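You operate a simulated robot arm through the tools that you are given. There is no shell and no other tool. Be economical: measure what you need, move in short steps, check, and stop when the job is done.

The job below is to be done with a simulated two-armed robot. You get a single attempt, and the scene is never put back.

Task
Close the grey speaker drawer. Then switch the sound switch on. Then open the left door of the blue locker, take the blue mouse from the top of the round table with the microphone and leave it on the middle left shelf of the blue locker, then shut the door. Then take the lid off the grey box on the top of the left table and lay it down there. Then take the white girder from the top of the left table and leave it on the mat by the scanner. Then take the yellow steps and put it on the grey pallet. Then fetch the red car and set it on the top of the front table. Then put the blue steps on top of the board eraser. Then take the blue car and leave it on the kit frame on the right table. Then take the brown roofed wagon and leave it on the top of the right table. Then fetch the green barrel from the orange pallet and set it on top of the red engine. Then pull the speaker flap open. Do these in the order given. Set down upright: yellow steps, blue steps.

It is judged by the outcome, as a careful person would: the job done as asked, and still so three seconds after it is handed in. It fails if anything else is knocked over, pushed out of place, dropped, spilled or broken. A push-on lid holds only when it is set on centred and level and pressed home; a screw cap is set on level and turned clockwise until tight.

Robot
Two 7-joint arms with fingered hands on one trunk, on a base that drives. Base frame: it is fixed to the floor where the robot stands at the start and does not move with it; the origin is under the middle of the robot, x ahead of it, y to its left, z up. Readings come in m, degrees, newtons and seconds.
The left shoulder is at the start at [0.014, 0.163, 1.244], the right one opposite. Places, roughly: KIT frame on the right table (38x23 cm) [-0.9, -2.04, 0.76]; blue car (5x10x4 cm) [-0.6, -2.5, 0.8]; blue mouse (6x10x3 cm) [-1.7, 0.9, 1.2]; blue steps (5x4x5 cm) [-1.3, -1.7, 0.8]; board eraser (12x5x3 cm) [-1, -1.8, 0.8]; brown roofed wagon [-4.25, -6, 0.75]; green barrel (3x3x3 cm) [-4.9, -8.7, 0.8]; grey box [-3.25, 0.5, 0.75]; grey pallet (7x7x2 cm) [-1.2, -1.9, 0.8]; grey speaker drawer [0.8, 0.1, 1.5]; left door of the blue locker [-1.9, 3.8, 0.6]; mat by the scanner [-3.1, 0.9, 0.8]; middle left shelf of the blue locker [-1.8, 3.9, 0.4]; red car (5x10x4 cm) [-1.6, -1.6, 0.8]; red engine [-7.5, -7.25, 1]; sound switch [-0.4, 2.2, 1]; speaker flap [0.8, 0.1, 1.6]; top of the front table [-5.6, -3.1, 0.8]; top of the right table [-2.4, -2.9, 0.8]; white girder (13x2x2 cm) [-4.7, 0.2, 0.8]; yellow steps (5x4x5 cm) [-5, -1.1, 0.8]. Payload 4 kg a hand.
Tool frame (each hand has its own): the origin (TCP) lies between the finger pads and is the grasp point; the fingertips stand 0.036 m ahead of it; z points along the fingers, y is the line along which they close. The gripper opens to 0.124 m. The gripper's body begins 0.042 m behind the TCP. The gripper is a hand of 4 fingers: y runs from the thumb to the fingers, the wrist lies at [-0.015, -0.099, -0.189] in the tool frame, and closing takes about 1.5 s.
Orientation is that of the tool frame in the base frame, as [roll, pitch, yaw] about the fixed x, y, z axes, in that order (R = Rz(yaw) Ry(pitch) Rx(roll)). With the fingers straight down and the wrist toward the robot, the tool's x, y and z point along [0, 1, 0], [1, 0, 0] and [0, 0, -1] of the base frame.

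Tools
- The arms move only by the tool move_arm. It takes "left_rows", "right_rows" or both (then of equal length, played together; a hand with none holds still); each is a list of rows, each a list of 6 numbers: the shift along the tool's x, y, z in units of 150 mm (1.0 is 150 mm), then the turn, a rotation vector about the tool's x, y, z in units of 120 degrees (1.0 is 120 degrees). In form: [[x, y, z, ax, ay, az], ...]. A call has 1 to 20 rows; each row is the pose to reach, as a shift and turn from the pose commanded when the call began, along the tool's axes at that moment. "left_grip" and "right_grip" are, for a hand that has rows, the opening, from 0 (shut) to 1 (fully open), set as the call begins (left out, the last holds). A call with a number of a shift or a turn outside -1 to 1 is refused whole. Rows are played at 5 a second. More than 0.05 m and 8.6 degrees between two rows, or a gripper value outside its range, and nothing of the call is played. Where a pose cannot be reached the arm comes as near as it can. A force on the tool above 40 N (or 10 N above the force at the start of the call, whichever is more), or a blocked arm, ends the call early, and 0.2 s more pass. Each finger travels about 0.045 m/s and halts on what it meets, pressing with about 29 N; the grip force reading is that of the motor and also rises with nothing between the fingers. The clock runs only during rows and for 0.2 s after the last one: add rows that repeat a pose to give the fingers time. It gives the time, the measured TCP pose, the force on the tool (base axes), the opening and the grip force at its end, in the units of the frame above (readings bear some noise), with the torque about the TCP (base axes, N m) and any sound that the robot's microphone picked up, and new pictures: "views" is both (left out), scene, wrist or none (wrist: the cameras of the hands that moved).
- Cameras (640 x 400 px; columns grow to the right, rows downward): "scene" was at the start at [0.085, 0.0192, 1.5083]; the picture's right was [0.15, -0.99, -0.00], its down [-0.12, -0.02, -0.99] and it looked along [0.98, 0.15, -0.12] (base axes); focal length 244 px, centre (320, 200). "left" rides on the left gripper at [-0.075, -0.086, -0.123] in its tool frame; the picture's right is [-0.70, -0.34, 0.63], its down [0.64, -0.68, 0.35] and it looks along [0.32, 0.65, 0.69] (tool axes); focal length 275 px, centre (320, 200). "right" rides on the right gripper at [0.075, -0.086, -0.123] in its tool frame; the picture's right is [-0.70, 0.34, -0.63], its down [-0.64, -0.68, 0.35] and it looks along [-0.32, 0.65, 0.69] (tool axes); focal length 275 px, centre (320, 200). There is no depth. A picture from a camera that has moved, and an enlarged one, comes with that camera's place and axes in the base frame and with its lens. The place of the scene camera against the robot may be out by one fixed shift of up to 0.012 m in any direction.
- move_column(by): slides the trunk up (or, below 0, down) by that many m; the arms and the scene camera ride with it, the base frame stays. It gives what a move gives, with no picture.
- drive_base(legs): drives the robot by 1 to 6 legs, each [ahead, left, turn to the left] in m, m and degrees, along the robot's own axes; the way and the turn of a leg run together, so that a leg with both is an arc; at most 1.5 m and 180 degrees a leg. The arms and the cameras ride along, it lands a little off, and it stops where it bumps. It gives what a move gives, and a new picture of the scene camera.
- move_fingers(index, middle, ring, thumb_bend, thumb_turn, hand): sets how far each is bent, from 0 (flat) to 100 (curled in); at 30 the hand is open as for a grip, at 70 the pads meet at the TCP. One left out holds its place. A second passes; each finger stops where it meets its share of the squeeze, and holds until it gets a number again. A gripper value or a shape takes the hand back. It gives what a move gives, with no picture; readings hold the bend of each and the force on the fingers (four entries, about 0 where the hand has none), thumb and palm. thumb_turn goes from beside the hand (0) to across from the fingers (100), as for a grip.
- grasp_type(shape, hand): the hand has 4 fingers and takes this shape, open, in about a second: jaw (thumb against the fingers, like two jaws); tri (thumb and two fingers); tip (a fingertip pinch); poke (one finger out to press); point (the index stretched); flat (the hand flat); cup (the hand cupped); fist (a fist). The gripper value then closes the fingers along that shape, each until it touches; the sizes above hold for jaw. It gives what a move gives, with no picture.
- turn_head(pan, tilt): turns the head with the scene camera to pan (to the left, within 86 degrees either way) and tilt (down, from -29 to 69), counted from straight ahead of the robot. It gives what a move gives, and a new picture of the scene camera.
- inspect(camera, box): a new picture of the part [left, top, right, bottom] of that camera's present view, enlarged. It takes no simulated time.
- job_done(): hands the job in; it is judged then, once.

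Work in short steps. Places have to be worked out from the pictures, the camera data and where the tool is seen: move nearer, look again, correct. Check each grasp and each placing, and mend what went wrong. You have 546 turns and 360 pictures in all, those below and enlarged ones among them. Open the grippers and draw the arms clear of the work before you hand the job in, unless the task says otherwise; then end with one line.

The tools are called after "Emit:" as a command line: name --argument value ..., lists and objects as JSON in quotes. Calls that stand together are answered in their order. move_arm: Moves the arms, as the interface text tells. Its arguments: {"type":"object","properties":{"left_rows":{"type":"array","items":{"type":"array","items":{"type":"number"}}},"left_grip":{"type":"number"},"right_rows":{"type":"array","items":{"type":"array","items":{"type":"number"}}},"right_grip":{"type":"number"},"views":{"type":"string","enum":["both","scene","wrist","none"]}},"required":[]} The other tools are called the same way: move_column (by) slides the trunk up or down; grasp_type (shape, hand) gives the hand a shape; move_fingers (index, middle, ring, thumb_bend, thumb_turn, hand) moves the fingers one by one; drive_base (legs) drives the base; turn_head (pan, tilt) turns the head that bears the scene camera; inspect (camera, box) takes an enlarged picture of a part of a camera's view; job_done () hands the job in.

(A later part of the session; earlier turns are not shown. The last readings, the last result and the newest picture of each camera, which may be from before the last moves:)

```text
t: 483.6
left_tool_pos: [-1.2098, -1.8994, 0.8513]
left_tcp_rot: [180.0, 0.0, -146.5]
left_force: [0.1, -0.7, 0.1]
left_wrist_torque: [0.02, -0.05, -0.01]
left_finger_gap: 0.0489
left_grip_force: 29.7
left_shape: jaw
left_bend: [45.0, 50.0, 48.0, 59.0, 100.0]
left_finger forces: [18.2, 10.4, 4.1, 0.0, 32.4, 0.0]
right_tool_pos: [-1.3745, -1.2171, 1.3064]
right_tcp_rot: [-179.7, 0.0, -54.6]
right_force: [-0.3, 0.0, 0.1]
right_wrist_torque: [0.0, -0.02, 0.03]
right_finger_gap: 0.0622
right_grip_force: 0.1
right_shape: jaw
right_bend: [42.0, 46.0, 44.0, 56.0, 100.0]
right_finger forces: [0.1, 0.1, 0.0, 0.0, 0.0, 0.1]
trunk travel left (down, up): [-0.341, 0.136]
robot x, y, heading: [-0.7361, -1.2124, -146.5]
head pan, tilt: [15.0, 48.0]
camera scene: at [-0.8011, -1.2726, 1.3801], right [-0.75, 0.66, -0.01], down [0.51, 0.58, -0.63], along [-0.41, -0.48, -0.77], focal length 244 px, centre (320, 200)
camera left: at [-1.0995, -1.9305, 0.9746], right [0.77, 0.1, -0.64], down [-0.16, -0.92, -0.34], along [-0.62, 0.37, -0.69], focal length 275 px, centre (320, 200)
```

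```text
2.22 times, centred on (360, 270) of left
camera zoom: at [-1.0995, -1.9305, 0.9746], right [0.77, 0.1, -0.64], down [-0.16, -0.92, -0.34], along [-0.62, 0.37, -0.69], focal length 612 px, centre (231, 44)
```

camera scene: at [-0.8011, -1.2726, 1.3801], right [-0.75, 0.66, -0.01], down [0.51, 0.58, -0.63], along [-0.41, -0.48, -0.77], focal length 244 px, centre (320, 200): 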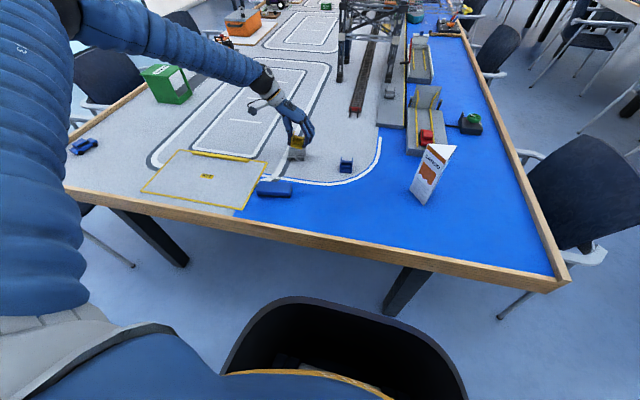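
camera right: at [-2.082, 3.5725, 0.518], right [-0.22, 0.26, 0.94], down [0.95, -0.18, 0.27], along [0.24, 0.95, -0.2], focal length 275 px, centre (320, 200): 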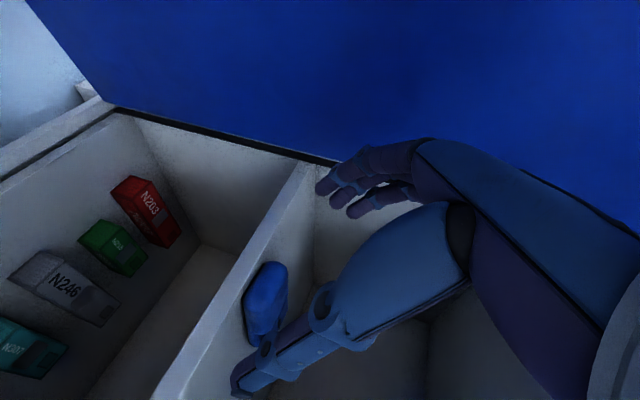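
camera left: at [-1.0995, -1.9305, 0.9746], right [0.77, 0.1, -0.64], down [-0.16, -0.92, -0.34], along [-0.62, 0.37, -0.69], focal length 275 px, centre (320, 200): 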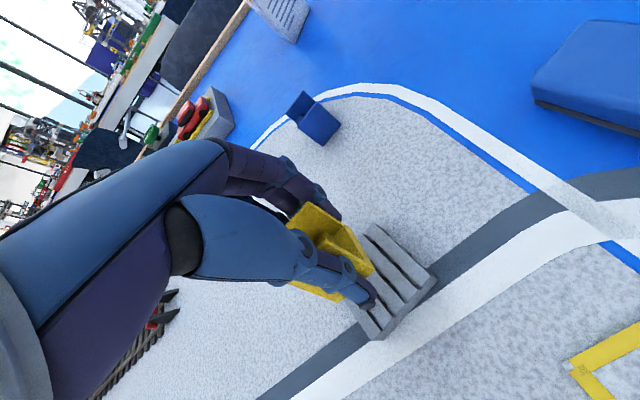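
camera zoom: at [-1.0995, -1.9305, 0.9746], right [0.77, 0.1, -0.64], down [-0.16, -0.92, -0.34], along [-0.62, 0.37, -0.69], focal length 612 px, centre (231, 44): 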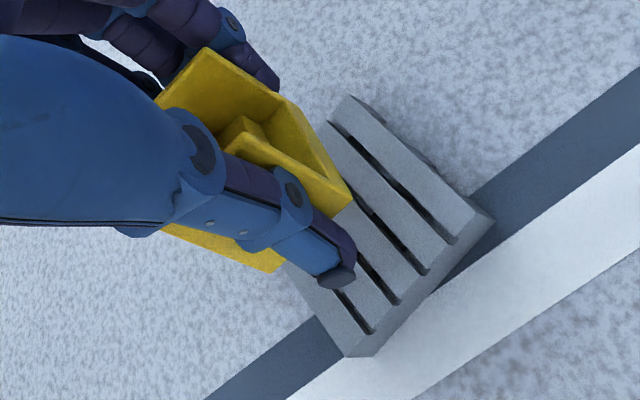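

The alignment looks good. I lower in small steps until contact.

Emit:
move_arm --left_rows '[[0, -0.02, 0.07, 0, 0, 0], [0, -0.02, 0.13, 0, 0, 0], [0, -0.02, 0.17, 0, 0, 0], [0, -0.02, 0.2, 0, 0, 0], [0, -0.02, 0.22, 0, 0, 0]]' --views "wrist"

```text
t: 484.9
left_tool_pos: [-1.1972, -1.8955, 0.8342]
left_tcp_rot: [-179.8, -0.2, -146.7]
left_force: [-0.7, -0.6, 0.1]
left_wrist_torque: [0.0, 0.0, 0.0]
left_finger_gap: 0.0484
left_grip_force: 29.1
left_shape: jaw
left_bend: [45.0, 50.0, 48.0, 59.0, 100.0]
left_finger forces: [18.1, 10.3, 4.1, 0.0, 32.5, 0.0]
left hand out of reach, approached as far as the arm can: row 2, 3, 4, 5
right_tool_pos: [-1.3732, -1.2174, 1.3081]
right_tcp_rot: [-179.7, 0.0, -54.6]
right_force: [-0.6, 0.6, -0.6]
right_wrist_torque: [-0.01, -0.02, 0.04]
right_finger_gap: 0.0622
right_grip_force: 0.1
right_shape: jaw
right_bend: [42.0, 46.0, 44.0, 56.0, 100.0]
right_finger forces: [0.0, 0.0, 0.0, 0.0, 0.1, 0.0]
trunk travel left (down, up): [-0.341, 0.136]
robot x, y, heading: [-0.7383, -1.213, -146.1]
head pan, tilt: [15.0, 48.0]
camera left: at [-1.0873, -1.9264, 0.9568], right [0.77, 0.1, -0.64], down [-0.16, -0.93, -0.34], along [-0.62, 0.36, -0.69], focal length 275 px, centre (320, 200)
```

left: 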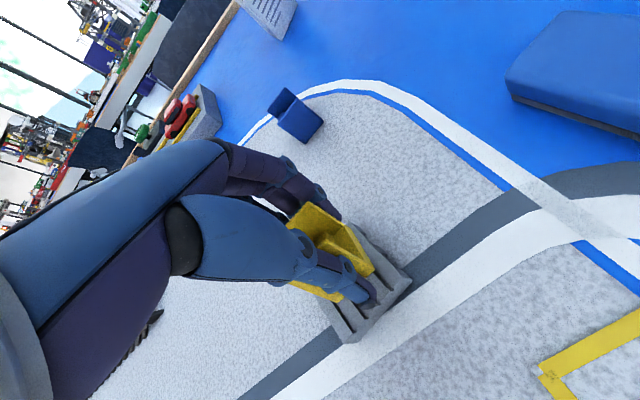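

The arm is at its limit again. I raise the hand, lower the trunk 12 cm and re-approach.

Emit:
move_arm --left_rows '[[0, 0, -0.3, 0, 0, 0], [0, 0, -0.6, 0, 0, 0], [0, 0, -0.9, 0, 0, 0]]' --views "none"

Emit:
move_column --by -0.12

Emit:
inspect --camera "left" --box '[0, 0, 640, 400]'

```text
t: 485.6
left_tool_pos: [-1.1958, -1.8947, 0.9703]
left_tcp_rot: [-180.0, -0.2, -146.6]
left_force: [-0.5, 0.1, -0.1]
left_wrist_torque: [-0.04, -0.04, 0.0]
left_finger_gap: 0.0489
left_grip_force: 29.3
left_shape: jaw
left_bend: [45.0, 50.0, 48.0, 59.0, 100.0]
left_finger forces: [18.1, 10.4, 4.0, 0.1, 32.4, 0.1]
right_tool_pos: [-1.3739, -1.217, 1.3081]
right_tcp_rot: [-179.9, 0.0, -54.6]
right_force: [0.2, -0.2, 0.2]
right_wrist_torque: [0.01, 0.02, 0.02]
right_finger_gap: 0.0624
right_grip_force: 0.1
right_shape: jaw
right_bend: [42.0, 46.0, 44.0, 56.0, 100.0]
right_finger forces: [0.0, 0.0, 0.0, 0.0, 0.0, 0.1]
trunk travel left (down, up): [-0.341, 0.136]
robot x, y, heading: [-0.7346, -1.2123, -146.3]
head pan, tilt: [15.0, 48.0]
```

```text
t: 487.1
left_tool_pos: [-1.1961, -1.8958, 0.8506]
left_tcp_rot: [179.9, -0.2, -146.5]
left_force: [-0.2, 0.3, -0.6]
left_wrist_torque: [-0.02, -0.04, 0.0]
left_finger_gap: 0.0486
left_grip_force: 29.5
left_shape: jaw
left_bend: [45.0, 50.0, 48.0, 59.0, 100.0]
left_finger forces: [18.1, 10.3, 4.0, 0.1, 32.5, 0.1]
right_tool_pos: [-1.3737, -1.2167, 1.1895]
right_tcp_rot: [-179.9, 0.1, -54.6]
right_force: [0.0, -0.4, 0.1]
right_wrist_torque: [0.0, 0.01, 0.03]
right_finger_gap: 0.0621
right_grip_force: 0.1
right_shape: jaw
right_bend: [42.0, 46.0, 44.0, 56.0, 100.0]
right_finger forces: [0.0, 0.0, 0.0, 0.1, 0.0, 0.1]
trunk travel left (down, up): [-0.221, 0.256]
robot x, y, heading: [-0.7339, -1.2166, -146.0]
head pan, tilt: [15.0, 48.0]
```

```text
1.00 times, centred on (320, 200) of left (not enlarged: the box is as wide or as high as the picture)
camera zoom: at [-1.086, -1.9263, 0.9732], right [0.76, 0.1, -0.64], down [-0.16, -0.92, -0.34], along [-0.62, 0.37, -0.69], focal length 275 px, centre (320, 200)
```

zoom: 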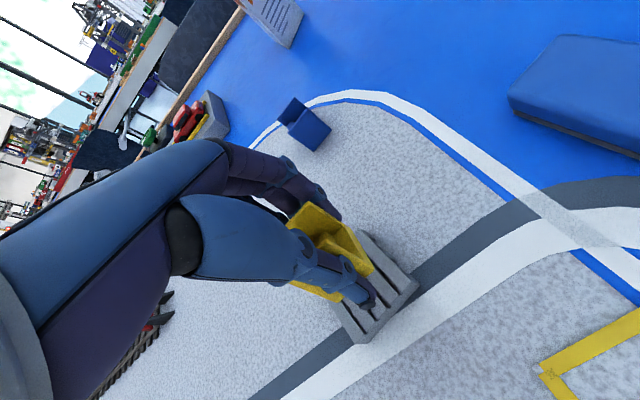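

I shift 1.3 cm back over the pallet centre and lower to contact.

Emit:
move_arm --left_rows '[[0.085, 0, 0, 0, 0, 0], [0.085, 0, 0.08, 0, 0, 0], [0.085, 0, 0.14, 0, 0, 0], [0.085, 0, 0.18, 0, 0, 0], [0.085, 0, 0.21, 0, 0, 0], [0.085, 0, 0.24, 0, 0, 0], [0.085, 0, 0.27, 0, 0, 0]]' --views "wrist"

Emit:
inspect --camera "scene" --box '[240, 60, 360, 180]'

```text
t: 488.7
left_tool_pos: [-1.2095, -1.9044, 0.8197]
left_tcp_rot: [179.7, -0.9, -146.5]
left_force: [7.2, 0.8, 27.7]
left_wrist_torque: [0.66, 0.14, -0.16]
left_finger_gap: 0.0508
left_grip_force: 29.0
left_shape: jaw
left_bend: [45.0, 50.0, 49.0, 58.0, 99.0]
left_finger forces: [17.3, 10.2, 3.5, 0.0, 38.5, 0.0]
right_tool_pos: [-1.3732, -1.2171, 1.1884]
right_tcp_rot: [-179.9, 0.0, -54.5]
right_force: [1.2, -0.5, -0.1]
right_wrist_torque: [-0.01, 0.01, -0.03]
right_finger_gap: 0.0622
right_grip_force: 0.2
right_shape: jaw
right_bend: [42.0, 46.0, 44.0, 56.0, 100.0]
right_finger forces: [0.1, 0.0, 0.0, 0.0, 0.1, 0.0]
trunk travel left (down, up): [-0.221, 0.256]
robot x, y, heading: [-0.7387, -1.2139, -145.8]
head pan, tilt: [15.0, 48.0]
stopped in row 7 (left hand): the force on the tool passed its limit at 44 N (the readings are from after the stop); the commanded pose is now the measured one
camera left: at [-1.0975, -1.9339, 0.9413], right [0.76, 0.1, -0.64], down [-0.17, -0.93, -0.34], along [-0.63, 0.37, -0.68], focal length 275 px, centre (320, 200)
```

left: 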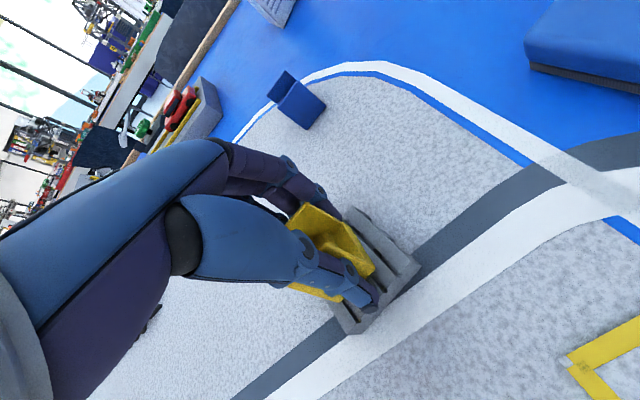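

```text
3.33 times, centred on (300, 120) of scene
camera zoom: at [-0.8372, -1.2969, 1.246], right [-0.75, 0.66, -0.04], down [0.57, 0.61, -0.55], along [-0.34, -0.44, -0.83], focal length 812 px, centre (387, 467)
```

zoom: 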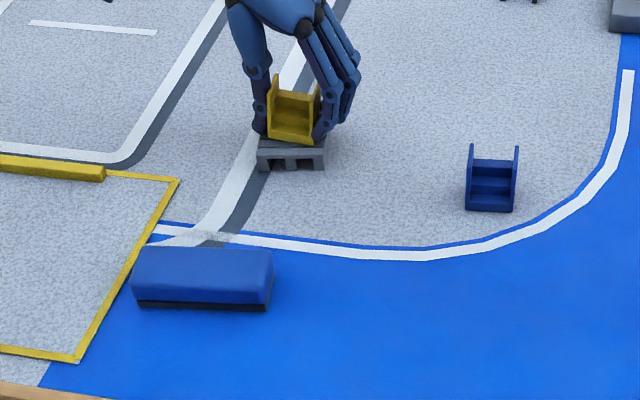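

The steps stand on the pallet. I relax the pressure, open and lift away.

Emit:
move_arm --left_rows '[[0, 0, -0.02, 0, 0, 0], [0, 0, -0.02, 0, 0, 0], [0, 0, -0.02, 0, 0, 0], [0, 0, -0.02, 0, 0, 0], [0, 0, -0.02, 0, 0, 0]]' --left_grip 0.7 --views "none"

Emit:
move_arm --left_rows '[[0, 0, -0.15, 0, 0, 0], [0, 0, -0.4, 0, 0, 0], [0, 0, -0.7, 0, 0, 0], [0, 0, -1.0, 0, 0, 0]]' --views "wrist"

Emit:
inspect --camera "scene" --box '[240, 60, 460, 180]'

```text
t: 489.9
left_tool_pos: [-1.2086, -1.903, 0.8176]
left_tcp_rot: [179.7, -0.5, -146.6]
left_force: [-0.1, 0.2, -0.4]
left_wrist_torque: [-0.01, 0.01, 0.03]
left_finger_gap: 0.0866
left_grip_force: 0.0
left_shape: jaw
left_bend: [35.0, 38.0, 37.0, 50.0, 99.0]
left_finger forces: [0.0, 0.1, 0.1, 0.1, 0.0, 0.0]
right_tool_pos: [-1.3747, -1.2169, 1.1879]
right_tcp_rot: [-179.8, 0.0, -54.6]
right_force: [0.6, -0.1, 0.4]
right_wrist_torque: [-0.01, 0.0, -0.04]
right_finger_gap: 0.0623
right_grip_force: 0.1
right_shape: jaw
right_bend: [42.0, 46.0, 44.0, 56.0, 100.0]
right_finger forces: [0.1, 0.0, 0.1, 0.0, 0.0, 0.1]
trunk travel left (down, up): [-0.221, 0.256]
robot x, y, heading: [-0.7416, -1.2109, -145.8]
head pan, tilt: [15.0, 48.0]
```

```text
t: 490.9
left_tool_pos: [-1.2075, -1.9014, 0.9707]
left_tcp_rot: [179.8, -0.6, -146.5]
left_force: [0.6, 0.4, 1.2]
left_wrist_torque: [-0.03, 0.0, -0.03]
left_finger_gap: 0.0868
left_grip_force: 0.0
left_shape: jaw
left_bend: [35.0, 38.0, 37.0, 50.0, 99.0]
left_finger forces: [0.0, 0.0, 0.0, 0.0, 0.0, 0.0]
right_tool_pos: [-1.3735, -1.2164, 1.1882]
right_tcp_rot: [-179.9, 0.0, -54.6]
right_force: [0.2, -0.6, 0.6]
right_wrist_torque: [-0.03, -0.02, 0.01]
right_finger_gap: 0.0623
right_grip_force: 0.1
right_shape: jaw
right_bend: [42.0, 46.0, 44.0, 56.0, 100.0]
right_finger forces: [0.0, 0.0, 0.0, 0.1, 0.1, 0.1]
trunk travel left (down, up): [-0.221, 0.256]
robot x, y, heading: [-0.7341, -1.2113, -146.2]
head pan, tilt: [15.0, 48.0]
camera left: at [-1.0961, -1.9327, 1.0918], right [0.76, 0.1, -0.64], down [-0.17, -0.93, -0.34], along [-0.63, 0.37, -0.69], focal length 275 px, centre (320, 200)
```

left: 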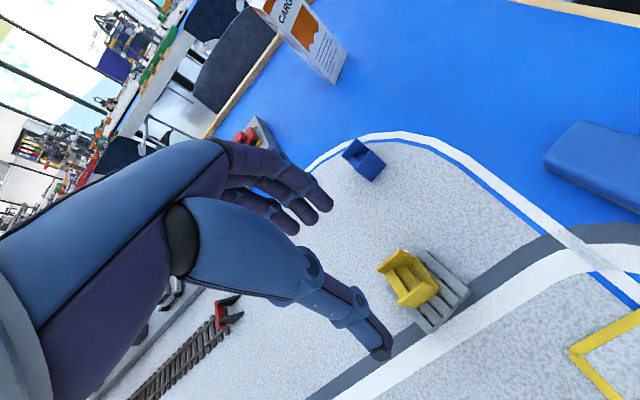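

```text
2.91 times, centred on (350, 120) of scene
camera zoom: at [-0.8379, -1.2971, 1.246], right [-0.75, 0.66, -0.04], down [0.57, 0.61, -0.55], along [-0.34, -0.43, -0.84], focal length 708 px, centre (233, 433)
```

zoom: 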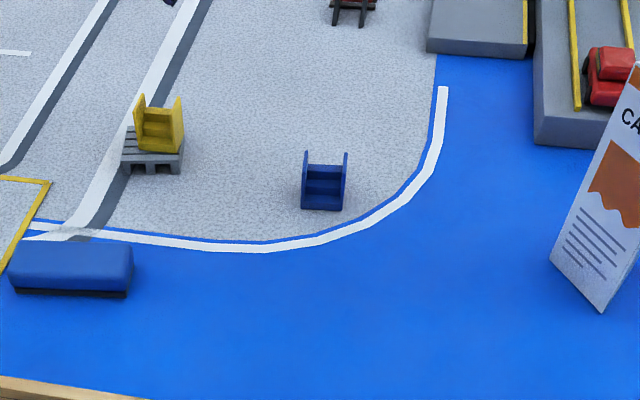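

The yellow steps stand upright on the pallet. Next is the red car on the ramp, and I look with the right wrist camera.

Emit:
move_arm --left_rows '[[-0.2, -0.2, -0.2, 0, 0, 0], [-0.4, -0.4, -0.4, 0, 0, 0], [-0.5, -0.6, -0.6, 0, 0, 0], [-0.5, -0.8, -0.8, 0, 0, 0]]' --views "none"

Emit:
inspect --camera "right" --box '[0, 0, 640, 400]'

Emit:
inspect --camera "scene" --box '[380, 60, 480, 180]'

```text
refused: row 1 steps farther than a row can; nothing moved
```

```text
1.00 times, centred on (320, 200) of right (not enlarged: the box is as wide or as high as the picture)
camera zoom: at [-1.2622, -1.228, 1.3111], right [-0.68, 0.37, 0.63], down [0.18, 0.92, -0.34], along [-0.71, -0.12, -0.69], focal length 275 px, centre (320, 200)
```

zoom: 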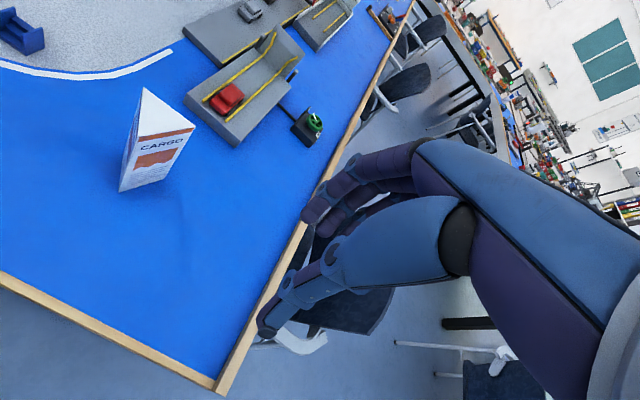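

```text
3.33 times, centred on (430, 120) of scene
camera zoom: at [-0.8379, -1.2971, 1.246], right [-0.75, 0.66, -0.04], down [0.57, 0.61, -0.55], along [-0.34, -0.43, -0.84], focal length 812 px, centre (-47, 467)
```

zoom: 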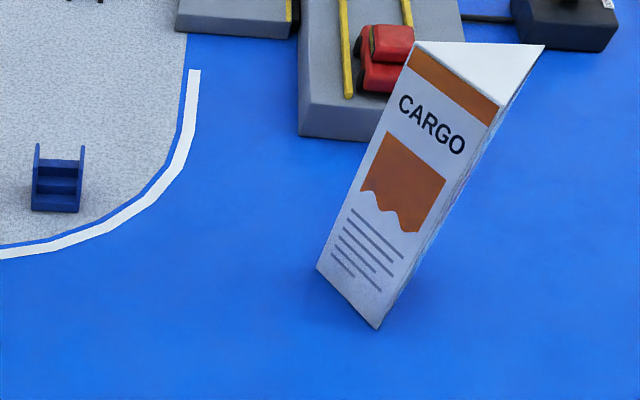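

I zoom the right wrist camera on the red car.

Emit:
inspect --camera "right" --box '[160, 10, 340, 160]'

Emit:
move_arm --left_rows '[[-0.15, -0.15, -0.15, 0, 0, 0], [-0.3, -0.3, -0.3, 0, 0, 0], [-0.45, -0.45, -0.45, 0, 0, 0], [-0.5, -0.65, -0.65, 0, 0, 0], [-0.5, -0.8, -0.85, 0, 0, 0]]' --views "none"

```text
2.67 times, centred on (250, 85) of right
camera zoom: at [-1.2622, -1.228, 1.3111], right [-0.68, 0.37, 0.63], down [0.18, 0.92, -0.34], along [-0.71, -0.12, -0.69], focal length 734 px, centre (507, 507)
```

zoom: 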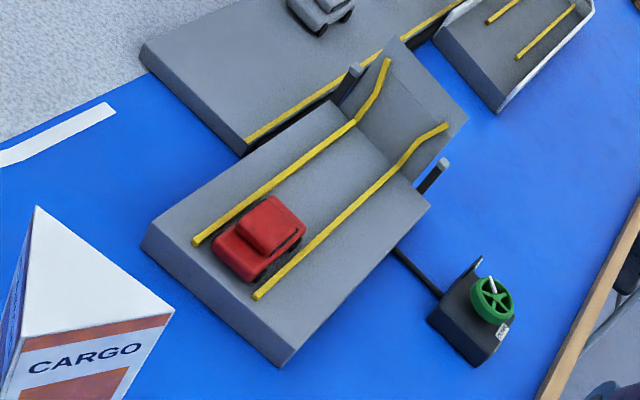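

```text
t: 492.1
left_tool_pos: [-1.0784, -1.9623, 1.0966]
left_tcp_rot: [179.7, -0.5, -146.5]
left_force: [0.1, -0.1, -0.4]
left_wrist_torque: [-0.01, 0.0, 0.0]
left_finger_gap: 0.0866
left_grip_force: 0.1
left_shape: jaw
left_bend: [35.0, 38.0, 37.0, 50.0, 99.0]
left_finger forces: [0.0, 0.1, 0.0, 0.0, 0.0, 0.0]
right_tool_pos: [-1.3729, -1.2156, 1.1884]
right_tcp_rot: [-179.9, 0.0, -54.5]
right_force: [0.1, -0.1, 0.2]
right_wrist_torque: [-0.01, 0.0, -0.01]
right_finger_gap: 0.0624
right_grip_force: 0.1
right_shape: jaw
right_bend: [42.0, 46.0, 44.0, 56.0, 100.0]
right_finger forces: [0.0, 0.0, 0.0, 0.1, 0.0, 0.0]
trunk travel left (down, up): [-0.221, 0.256]
robot x, y, heading: [-0.7369, -1.2123, -146.3]
head pan, tilt: [15.0, 48.0]
```

The red car stands on a ramp deck between low yellow rails, at about [-1.608, -1.598], with the CARGO tent in front. I move 6 cm closer and turn the right hand to grip its sides.

Emit:
drive_base --legs '[[0.06, 0, 0]]'

Emit:
move_arm --right_rows '[[0, 0, -0.02, 0, 0, -0.0625], [0, 0, -0.04, 0, 0, -0.125], [0, 0, -0.06, 0, 0, -0.1875], [0, 0, -0.08, 0, 0, -0.25], [0, 0, -0.1, 0, 0, -0.3125], [0, 0, -0.1, 0, 0, -0.375], [0, 0, -0.1, 0, 0, -0.4375], [0, 0, -0.1, 0, 0, -0.5], [0, 0, -0.1, 0, 0, -0.5625], [0, 0, -0.1, 0, 0, -0.625], [0, 0, -0.1, 0, 0, -0.6875], [0, 0, -0.1, 0, 0, -0.75]]' --right_grip 0.75 --views "none"

Emit:
move_arm --right_rows '[[-0.22, 0.1, 0, 0, 0, 0], [-0.44, 0.2, 0, 0, 0, 0], [-0.66, 0.3, 0, 0, 0, 0], [-0.88, 0.4, 0, 0, 0, 0], [-1.0, 0.5, 0, 0, 0, 0]]'

```text
t: 493.1
left_tool_pos: [-1.1287, -1.9972, 1.0938]
left_tcp_rot: [179.8, -0.3, -146.5]
left_force: [-0.3, 0.5, -0.8]
left_wrist_torque: [0.02, -0.03, 0.0]
left_finger_gap: 0.0866
left_grip_force: 0.0
left_shape: jaw
left_bend: [35.0, 38.0, 37.0, 50.0, 99.0]
left_finger forces: [0.0, 0.1, 0.0, 0.0, 0.0, 0.1]
right_tool_pos: [-1.4266, -1.252, 1.1864]
right_tcp_rot: [-179.7, 0.1, -54.6]
right_force: [0.3, 0.3, -1.3]
right_wrist_torque: [0.0, 0.0, 0.01]
right_finger_gap: 0.0625
right_grip_force: 0.1
right_shape: jaw
right_bend: [42.0, 46.0, 44.0, 56.0, 100.0]
right_finger forces: [0.1, 0.0, 0.1, 0.0, 0.1, 0.0]
trunk travel left (down, up): [-0.221, 0.256]
robot x, y, heading: [-0.7869, -1.2441, -146.1]
head pan, tilt: [15.0, 48.0]
camera scene: at [-0.8905, -1.3331, 1.2453], right [-0.75, 0.66, -0.04], down [0.57, 0.61, -0.55], along [-0.33, -0.43, -0.84], focal length 244 px, centre (320, 200)
```

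scene: 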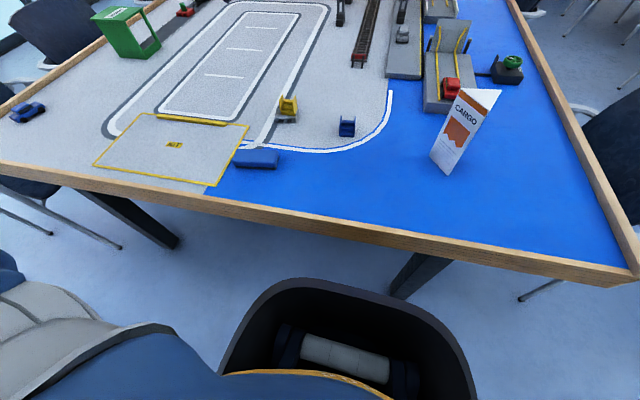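

```text
t: 495.7
left_tool_pos: [-1.1289, -1.9968, 1.095]
left_tcp_rot: [179.7, -0.4, -146.5]
left_force: [0.3, 0.0, 0.4]
left_wrist_torque: [0.0, 0.02, -0.02]
left_finger_gap: 0.0867
left_grip_force: 0.0
left_shape: jaw
left_bend: [35.0, 38.0, 37.0, 50.0, 99.0]
left_finger forces: [0.0, 0.0, 0.1, 0.0, 0.0, 0.1]
right_tool_pos: [-1.424, -1.2513, 1.2025]
right_tcp_rot: [180.0, -0.1, 35.6]
right_force: [0.3, 0.1, -0.4]
right_wrist_torque: [-0.02, 0.01, 0.04]
right_finger_gap: 0.0929
right_grip_force: 0.1
right_shape: jaw
right_bend: [33.0, 36.0, 35.0, 0.0, 99.0]
right_finger forces: [0.0, 0.0, 0.1, 0.1, 0.0, 0.0]
trunk travel left (down, up): [-0.221, 0.256]
robot x, y, heading: [-0.7845, -1.245, -146.2]
head pan, tilt: [15.0, 48.0]
```

```text
t: 496.9
left_tool_pos: [-1.1276, -1.9976, 1.0945]
left_tcp_rot: [179.7, -0.4, -146.5]
left_force: [-0.2, -0.4, -1.2]
left_wrist_torque: [0.05, 0.02, -0.02]
left_finger_gap: 0.0867
left_grip_force: 0.0
left_shape: jaw
left_bend: [35.0, 38.0, 37.0, 50.0, 99.0]
left_finger forces: [0.1, 0.0, 0.0, 0.1, 0.1, 0.0]
right_tool_pos: [-1.5044, -1.4007, 1.2017]
right_tcp_rot: [-179.9, -0.1, 35.4]
right_force: [-0.5, 0.2, -0.5]
right_wrist_torque: [0.04, 0.01, -0.02]
right_finger_gap: 0.0928
right_grip_force: 0.0
right_shape: jaw
right_bend: [33.0, 36.0, 35.0, 0.0, 99.0]
right_finger forces: [0.1, 0.1, 0.0, 0.0, 0.0, 0.0]
trunk travel left (down, up): [-0.221, 0.256]
robot x, y, heading: [-0.7866, -1.2426, -146.3]
head pan, tilt: [15.0, 48.0]
camera scene: at [-0.8883, -1.3321, 1.2457], right [-0.75, 0.66, -0.04], down [0.57, 0.61, -0.55], along [-0.34, -0.43, -0.84], focal length 244 px, centre (320, 200)
camera right: at [-1.4942, -1.2861, 1.3254], right [-0.37, -0.68, 0.63], down [-0.92, 0.18, -0.35], along [0.12, -0.71, -0.69], focal length 275 px, centre (320, 200)
```

scene: 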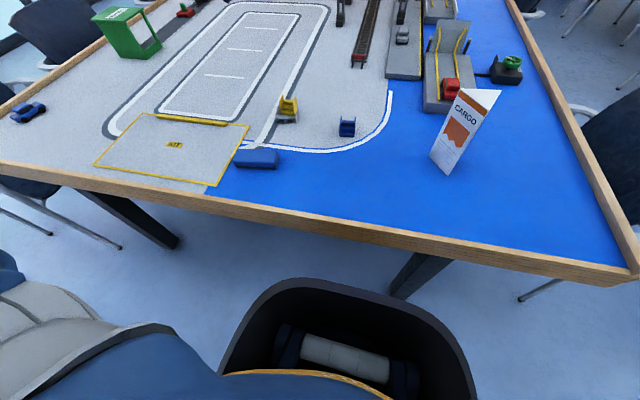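
right: 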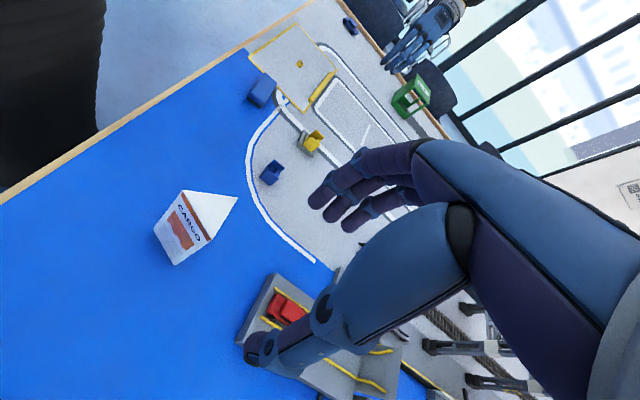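

Both views agree that the red car is at [-1.606, -1.598, 0.82]. I move above it and partly down.

Emit:
move_arm --right_rows '[[-0.25, 0.13, 0, 0, 0, 0], [-0.5, 0.26, 0, 0, 0, 0], [-0.75, 0.39, 0, 0, 0, 0], [-1.0, 0.52, 0.1, 0, 0, 0]]' --views "none"

Emit:
move_arm --right_rows '[[-0.15, 0.08, 0.15, 0, 0, 0], [-0.31, 0.16, 0.35, 0, 0, 0], [-0.31, 0.16, 0.65, 0, 0, 0], [-0.31, 0.16, 0.9, 0, 0, 0]]' --views "wrist"

```text
t: 497.9
left_tool_pos: [-1.1293, -1.9972, 1.0931]
left_tcp_rot: [179.8, -0.4, -146.6]
left_force: [-0.6, 0.4, 0.9]
left_wrist_torque: [-0.01, 0.01, 0.03]
left_finger_gap: 0.0869
left_grip_force: 0.1
left_shape: jaw
left_bend: [35.0, 38.0, 37.0, 50.0, 99.0]
left_finger forces: [0.1, 0.0, 0.0, 0.1, 0.1, 0.1]
right_tool_pos: [-1.5803, -1.5516, 1.1857]
right_tcp_rot: [-180.0, -0.2, 35.3]
right_force: [-0.6, -0.6, -1.0]
right_wrist_torque: [0.07, -0.04, 0.02]
right_finger_gap: 0.0928
right_grip_force: 0.0
right_shape: jaw
right_bend: [33.0, 36.0, 35.0, 0.0, 99.0]
right_finger forces: [0.0, 0.1, 0.1, 0.0, 0.1, 0.0]
trunk travel left (down, up): [-0.221, 0.256]
robot x, y, heading: [-0.7851, -1.2484, -146.5]
head pan, tilt: [15.0, 48.0]
```

```text
t: 498.9
left_tool_pos: [-1.1288, -1.9962, 1.0954]
left_tcp_rot: [179.9, -0.3, -146.5]
left_force: [-0.1, -0.2, 0.0]
left_wrist_torque: [0.0, -0.02, 0.01]
left_finger_gap: 0.0868
left_grip_force: 0.0
left_shape: jaw
left_bend: [35.0, 38.0, 37.0, 50.0, 99.0]
left_finger forces: [0.1, 0.0, 0.0, 0.0, 0.0, 0.0]
right_tool_pos: [-1.6043, -1.5965, 1.0494]
right_tcp_rot: [-179.9, -0.3, 35.4]
right_force: [-0.1, 0.7, 0.9]
right_wrist_torque: [0.0, -0.01, 0.02]
right_finger_gap: 0.093
right_grip_force: 0.1
right_shape: jaw
right_bend: [33.0, 36.0, 35.0, 0.0, 99.0]
right_finger forces: [0.0, 0.0, 0.0, 0.1, 0.0, 0.0]
trunk travel left (down, up): [-0.221, 0.256]
robot x, y, heading: [-0.7907, -1.2484, -146.1]
head pan, tilt: [15.0, 48.0]
camera right: at [-1.5939, -1.4829, 1.1724], right [-0.37, -0.68, 0.63], down [-0.92, 0.18, -0.35], along [0.12, -0.71, -0.69], focal length 275 px, centre (320, 200)
```

right: 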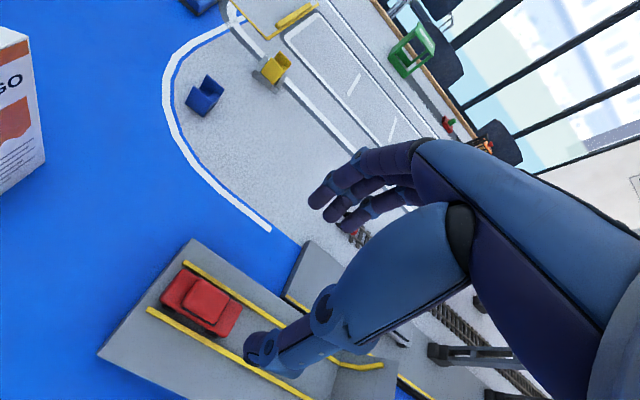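

The car's axis matches the hand. I descend to just above rail height and look.

Emit:
move_arm --right_rows '[[-0.03, -0.03, 0.25, 0, 0, 0], [-0.03, -0.03, 0.5, 0, 0, 0], [-0.03, -0.03, 0.75, 0, 0, 0], [-0.03, -0.03, 1.0, 0, 0, 0]]' --views "none"

Emit:
move_arm --right_rows '[[0, 0, 0.1, 0, 0, 0], [0, 0, 0.2, 0, 0, 0], [0, 0, 0.3, 0, 0, 0]]'

```text
t: 499.9
left_tool_pos: [-1.1295, -1.9962, 1.0943]
left_tcp_rot: [179.8, -0.4, -146.5]
left_force: [0.3, -0.9, -1.2]
left_wrist_torque: [0.02, -0.01, 0.01]
left_finger_gap: 0.0866
left_grip_force: 0.1
left_shape: jaw
left_bend: [35.0, 38.0, 37.0, 50.0, 99.0]
left_finger forces: [0.1, 0.0, 0.1, 0.1, 0.1, 0.0]
right_tool_pos: [-1.61, -1.5944, 0.9007]
right_tcp_rot: [180.0, -0.2, 35.5]
right_force: [-0.1, -0.3, -0.5]
right_wrist_torque: [0.01, -0.06, -0.02]
right_finger_gap: 0.0928
right_grip_force: 0.1
right_shape: jaw
right_bend: [33.0, 36.0, 35.0, 0.0, 99.0]
right_finger forces: [0.0, 0.0, 0.1, 0.1, 0.0, 0.0]
trunk travel left (down, up): [-0.221, 0.256]
robot x, y, heading: [-0.783, -1.2486, -146.0]
head pan, tilt: [15.0, 48.0]
```

```text
t: 500.7
left_tool_pos: [-1.1251, -1.9977, 1.1004]
left_tcp_rot: [179.6, -0.7, -146.4]
left_force: [0.1, -0.7, 0.0]
left_wrist_torque: [-0.03, 0.05, -0.03]
left_finger_gap: 0.0869
left_grip_force: 0.1
left_shape: jaw
left_bend: [35.0, 38.0, 37.0, 50.0, 99.0]
left_finger forces: [0.0, 0.0, 0.0, 0.0, 0.0, 0.0]
right_tool_pos: [-1.6103, -1.5977, 0.8696]
right_tcp_rot: [-179.8, 0.7, 35.4]
right_force: [0.2, 0.6, 0.0]
right_wrist_torque: [-0.01, -0.02, 0.0]
right_finger_gap: 0.0929
right_grip_force: 0.1
right_shape: jaw
right_bend: [33.0, 36.0, 35.0, 0.0, 99.0]
right_finger forces: [0.1, 0.1, 0.1, 0.1, 0.0, 0.0]
trunk travel left (down, up): [-0.221, 0.256]
robot x, y, heading: [-0.7864, -1.2436, -145.8]
head pan, tilt: [15.0, 48.0]
camera scene: at [-0.885, -1.3332, 1.2487], right [-0.75, 0.66, -0.04], down [0.57, 0.61, -0.55], along [-0.34, -0.43, -0.83], focal length 244 px, centre (320, 200)
camera right: at [-1.5995, -1.4834, 0.9932], right [-0.36, -0.68, 0.64], down [-0.92, 0.18, -0.34], along [0.11, -0.71, -0.69], focal length 275 px, centre (320, 200)
```

scene: 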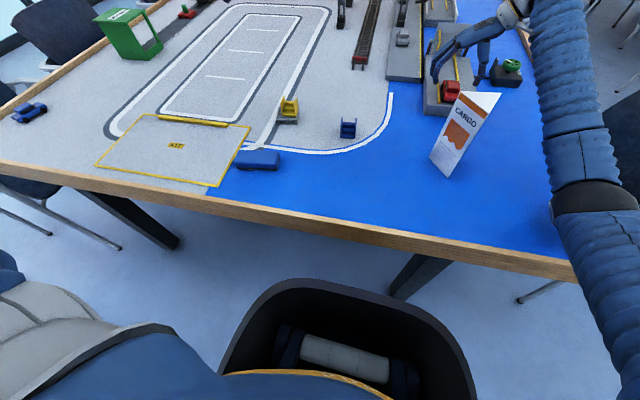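
right: 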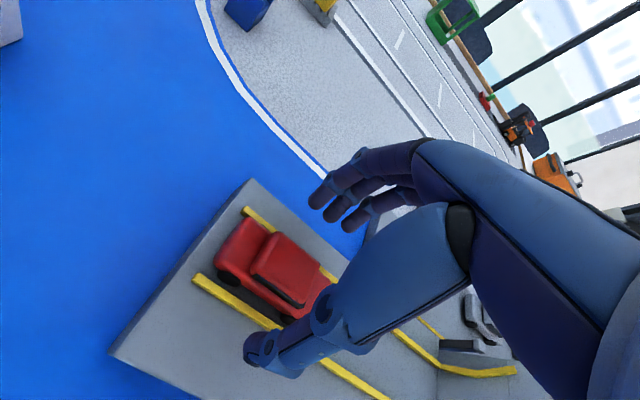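

My posture was pushed slightly, so the right elbow is probably resting on the table's edge. I raise the trunk 6 cm and look at the elbow.

Emit:
move_column --by 0.06

Emit:
turn_head --pan -30 --tilt 45

```text
t: 501.7
left_tool_pos: [-1.1292, -1.9967, 1.1528]
left_tcp_rot: [179.8, -0.3, -146.5]
left_force: [0.4, -0.6, 0.7]
left_wrist_torque: [0.0, -0.01, 0.0]
left_finger_gap: 0.0866
left_grip_force: 0.2
left_shape: jaw
left_bend: [35.0, 38.0, 37.0, 50.0, 99.0]
left_finger forces: [0.0, 0.1, 0.1, 0.0, 0.1, 0.0]
right_tool_pos: [-1.6095, -1.5961, 0.9136]
right_tcp_rot: [180.0, -0.3, 35.5]
right_force: [-0.3, 0.8, 0.1]
right_wrist_torque: [0.0, 0.01, 0.03]
right_finger_gap: 0.0931
right_grip_force: 0.0
right_shape: jaw
right_bend: [33.0, 36.0, 35.0, 0.0, 99.0]
right_finger forces: [0.0, 0.0, 0.0, 0.0, 0.0, 0.0]
trunk travel left (down, up): [-0.281, 0.196]
robot x, y, heading: [-0.7853, -1.2468, -146.1]
head pan, tilt: [15.0, 48.0]
```

```text
t: 502.8
left_tool_pos: [-1.1285, -1.9959, 1.1548]
left_tcp_rot: [179.7, -0.4, -146.5]
left_force: [0.4, -0.2, -0.9]
left_wrist_torque: [0.01, -0.01, -0.01]
left_finger_gap: 0.0866
left_grip_force: 0.1
left_shape: jaw
left_bend: [35.0, 38.0, 37.0, 50.0, 99.0]
left_finger forces: [0.0, 0.0, 0.1, 0.0, 0.0, 0.0]
right_tool_pos: [-1.6104, -1.5952, 0.9156]
right_tcp_rot: [-180.0, -0.1, 35.3]
right_force: [-0.2, -0.3, -0.3]
right_wrist_torque: [0.02, 0.0, -0.03]
right_finger_gap: 0.093
right_grip_force: 0.0
right_shape: jaw
right_bend: [33.0, 36.0, 35.0, 0.0, 99.0]
right_finger forces: [0.0, 0.0, 0.0, 0.1, 0.0, 0.0]
trunk travel left (down, up): [-0.281, 0.196]
robot x, y, heading: [-0.7838, -1.2459, -145.9]
head pan, tilt: [-30.0, 45.0]
camera scene: at [-0.8964, -1.2637, 1.3193], right [-0.07, 1.0, 0.05], down [0.76, 0.08, -0.65], along [-0.65, -0.01, -0.76], focal length 244 px, centre (320, 200)
```

scene: 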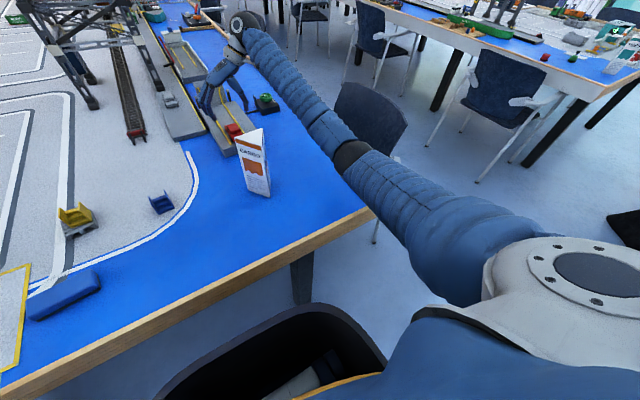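

The elbow was over the table corner. With the trunk higher I lower the hand again and compare the measured height.

Emit:
move_arm --right_rows '[[0, 0, 0.12, 0, 0, 0], [0, 0, 0.24, 0, 0, 0], [0, 0, 0.34, 0, 0, 0], [0, 0, 0.42, 0, 0, 0], [0, 0, 0.46, 0, 0, 0]]'

```text
t: 504.0
left_tool_pos: [-1.1285, -1.9965, 1.1553]
left_tcp_rot: [179.7, -0.5, -146.5]
left_force: [-0.3, -0.5, 0.2]
left_wrist_torque: [0.01, -0.03, 0.04]
left_finger_gap: 0.0867
left_grip_force: 0.1
left_shape: jaw
left_bend: [35.0, 38.0, 37.0, 50.0, 99.0]
left_finger forces: [0.0, 0.0, 0.0, 0.0, 0.0, 0.0]
right_tool_pos: [-1.6089, -1.5941, 0.8476]
right_tcp_rot: [-180.0, -0.3, 35.4]
right_force: [0.0, -0.1, -0.9]
right_wrist_torque: [0.02, 0.04, 0.0]
right_finger_gap: 0.0927
right_grip_force: 0.0
right_shape: jaw
right_bend: [33.0, 36.0, 35.0, 0.0, 99.0]
right_finger forces: [0.1, 0.0, 0.1, 0.0, 0.0, 0.0]
trunk travel left (down, up): [-0.281, 0.196]
robot x, y, heading: [-0.7867, -1.2469, -146.1]
head pan, tilt: [-30.0, 45.0]
camera scene: at [-0.8965, -1.2637, 1.3193], right [-0.07, 1.0, 0.05], down [0.76, 0.08, -0.65], along [-0.65, -0.01, -0.76], focal length 244 px, centre (320, 200)
camera right: at [-1.5997, -1.4815, 0.97], right [-0.37, -0.68, 0.63], down [-0.92, 0.18, -0.35], along [0.12, -0.71, -0.69], focal length 275 px, centre (320, 200)
```

scene: 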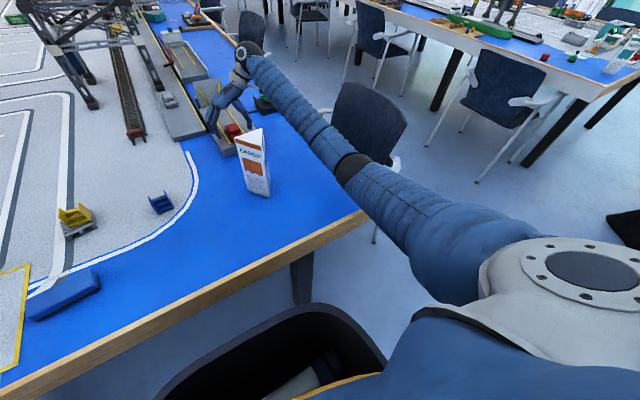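
right: 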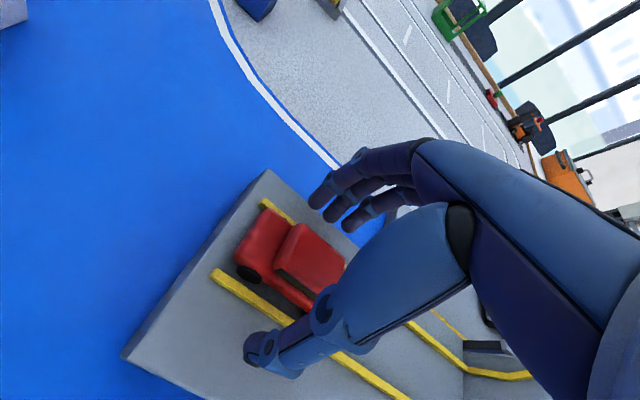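

The car lies between fingers and thumb, above the rails. I close.

Emit:
move_arm --right_rows '[[0, 0, 0, 0, 0, 0], [0, 0, 0, 0, 0, 0], [0, 0, 0, 0, 0, 0], [0, 0, 0, 0, 0, 0], [0, 0, 0, 0, 0, 0], [0, 0, 0, 0, 0, 0]]' --right_grip 0 --views "wrist"

```text
t: 505.4
left_tool_pos: [-1.1274, -1.9954, 1.1557]
left_tcp_rot: [179.8, -0.6, -146.5]
left_force: [0.6, -1.4, -1.0]
left_wrist_torque: [-0.02, 0.01, 0.01]
left_finger_gap: 0.0869
left_grip_force: 0.1
left_shape: jaw
left_bend: [35.0, 38.0, 37.0, 50.0, 99.0]
left_finger forces: [0.0, 0.1, 0.0, 0.1, 0.0, 0.1]
right_tool_pos: [-1.6091, -1.5954, 0.8483]
right_tcp_rot: [180.0, 0.0, 35.5]
right_force: [-2.9, -0.9, 11.5]
right_wrist_torque: [-0.14, -0.06, 0.06]
right_finger_gap: 0.0422
right_grip_force: 29.1
right_shape: jaw
right_bend: [49.0, 52.0, 53.0, 60.0, 100.0]
right_finger forces: [16.8, 9.6, 4.4, 0.0, 37.4, 0.1]
trunk travel left (down, up): [-0.281, 0.196]
robot x, y, heading: [-0.7854, -1.2434, -145.9]
head pan, tilt: [-30.0, 45.0]
camera right: at [-1.5993, -1.4812, 0.9718], right [-0.37, -0.68, 0.63], down [-0.92, 0.18, -0.35], along [0.12, -0.71, -0.69], focal length 275 px, centre (320, 200)
```

right: 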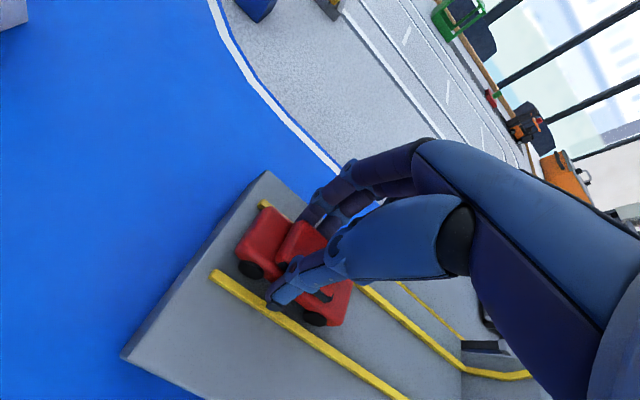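

Gripped on both sides, with a gap of 4.2 cm. I lift straight up and then draw it in.

Emit:
move_arm --right_rows '[[0, 0, -0.1, 0, 0, 0], [0, 0, -0.3, 0, 0, 0], [0, 0, -0.6, 0, 0, 0], [0, 0, -0.9, 0, 0, 0]]' --views "none"

Emit:
move_arm --right_rows '[[0.1, 0, -0.25, 0, 0, 0], [0.3, 0, -0.5, 0, 0, 0], [0.55, -0.05, -0.65, 0, 0, 0], [0.8, -0.1, -0.75, 0, 0, 0], [1.0, -0.1, -0.85, 0, 0, 0]]'

```text
t: 506.4
left_tool_pos: [-1.1277, -1.9959, 1.1548]
left_tcp_rot: [179.8, -0.5, -146.5]
left_force: [0.1, -0.1, 0.8]
left_wrist_torque: [0.0, 0.01, 0.03]
left_finger_gap: 0.0868
left_grip_force: 0.0
left_shape: jaw
left_bend: [35.0, 38.0, 37.0, 50.0, 99.0]
left_finger forces: [0.1, 0.0, 0.1, 0.0, 0.0, 0.0]
right_tool_pos: [-1.6087, -1.5961, 0.9829]
right_tcp_rot: [-179.9, -0.2, 35.4]
right_force: [0.5, -0.1, -0.9]
right_wrist_torque: [-0.02, 0.0, 0.01]
right_finger_gap: 0.0378
right_grip_force: 28.9
right_shape: jaw
right_bend: [51.0, 53.0, 52.0, 61.0, 100.0]
right_finger forces: [16.6, 9.4, 4.5, 0.0, 26.7, 0.0]
trunk travel left (down, up): [-0.281, 0.196]
robot x, y, heading: [-0.7903, -1.2427, -146.1]
head pan, tilt: [-30.0, 45.0]
```

```text
t: 507.6
left_tool_pos: [-1.1272, -1.9961, 1.1562]
left_tcp_rot: [179.8, -0.5, -146.5]
left_force: [0.7, 0.2, -0.3]
left_wrist_torque: [-0.03, 0.01, 0.01]
left_finger_gap: 0.0867
left_grip_force: 0.0
left_shape: jaw
left_bend: [35.0, 38.0, 37.0, 50.0, 99.0]
left_finger forces: [0.0, 0.0, 0.0, 0.0, 0.1, 0.1]
right_tool_pos: [-1.496, -1.4962, 1.1124]
right_tcp_rot: [180.0, -0.2, 35.4]
right_force: [0.6, -0.3, -1.7]
right_wrist_torque: [0.06, 0.0, -0.02]
right_finger_gap: 0.0379
right_grip_force: 28.4
right_shape: jaw
right_bend: [51.0, 53.0, 52.0, 61.0, 100.0]
right_finger forces: [15.7, 9.3, 4.6, 0.0, 26.5, 0.0]
trunk travel left (down, up): [-0.281, 0.196]
robot x, y, heading: [-0.7831, -1.2458, -146.2]
head pan, tilt: [-30.0, 45.0]
camera scene: at [-0.8961, -1.2633, 1.3194], right [-0.07, 1.0, 0.05], down [0.76, 0.08, -0.65], along [-0.65, -0.01, -0.76], focal length 244 px, centre (320, 200)
camera right: at [-1.4865, -1.383, 1.234], right [-0.37, -0.68, 0.63], down [-0.92, 0.18, -0.35], along [0.12, -0.71, -0.69], focal length 275 px, centre (320, 200)
```

scene: 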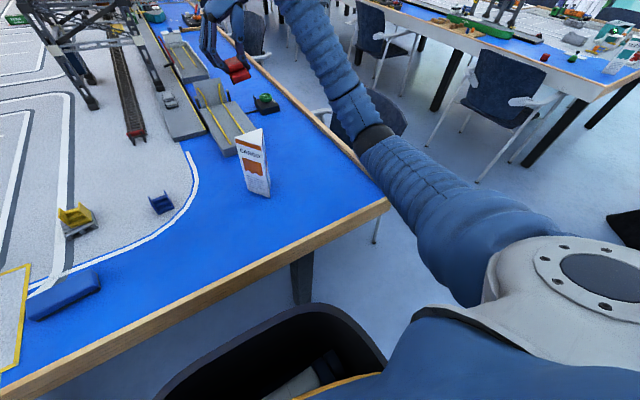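
right: 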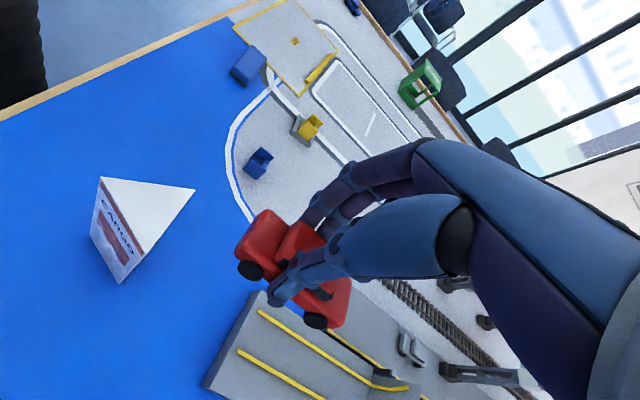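

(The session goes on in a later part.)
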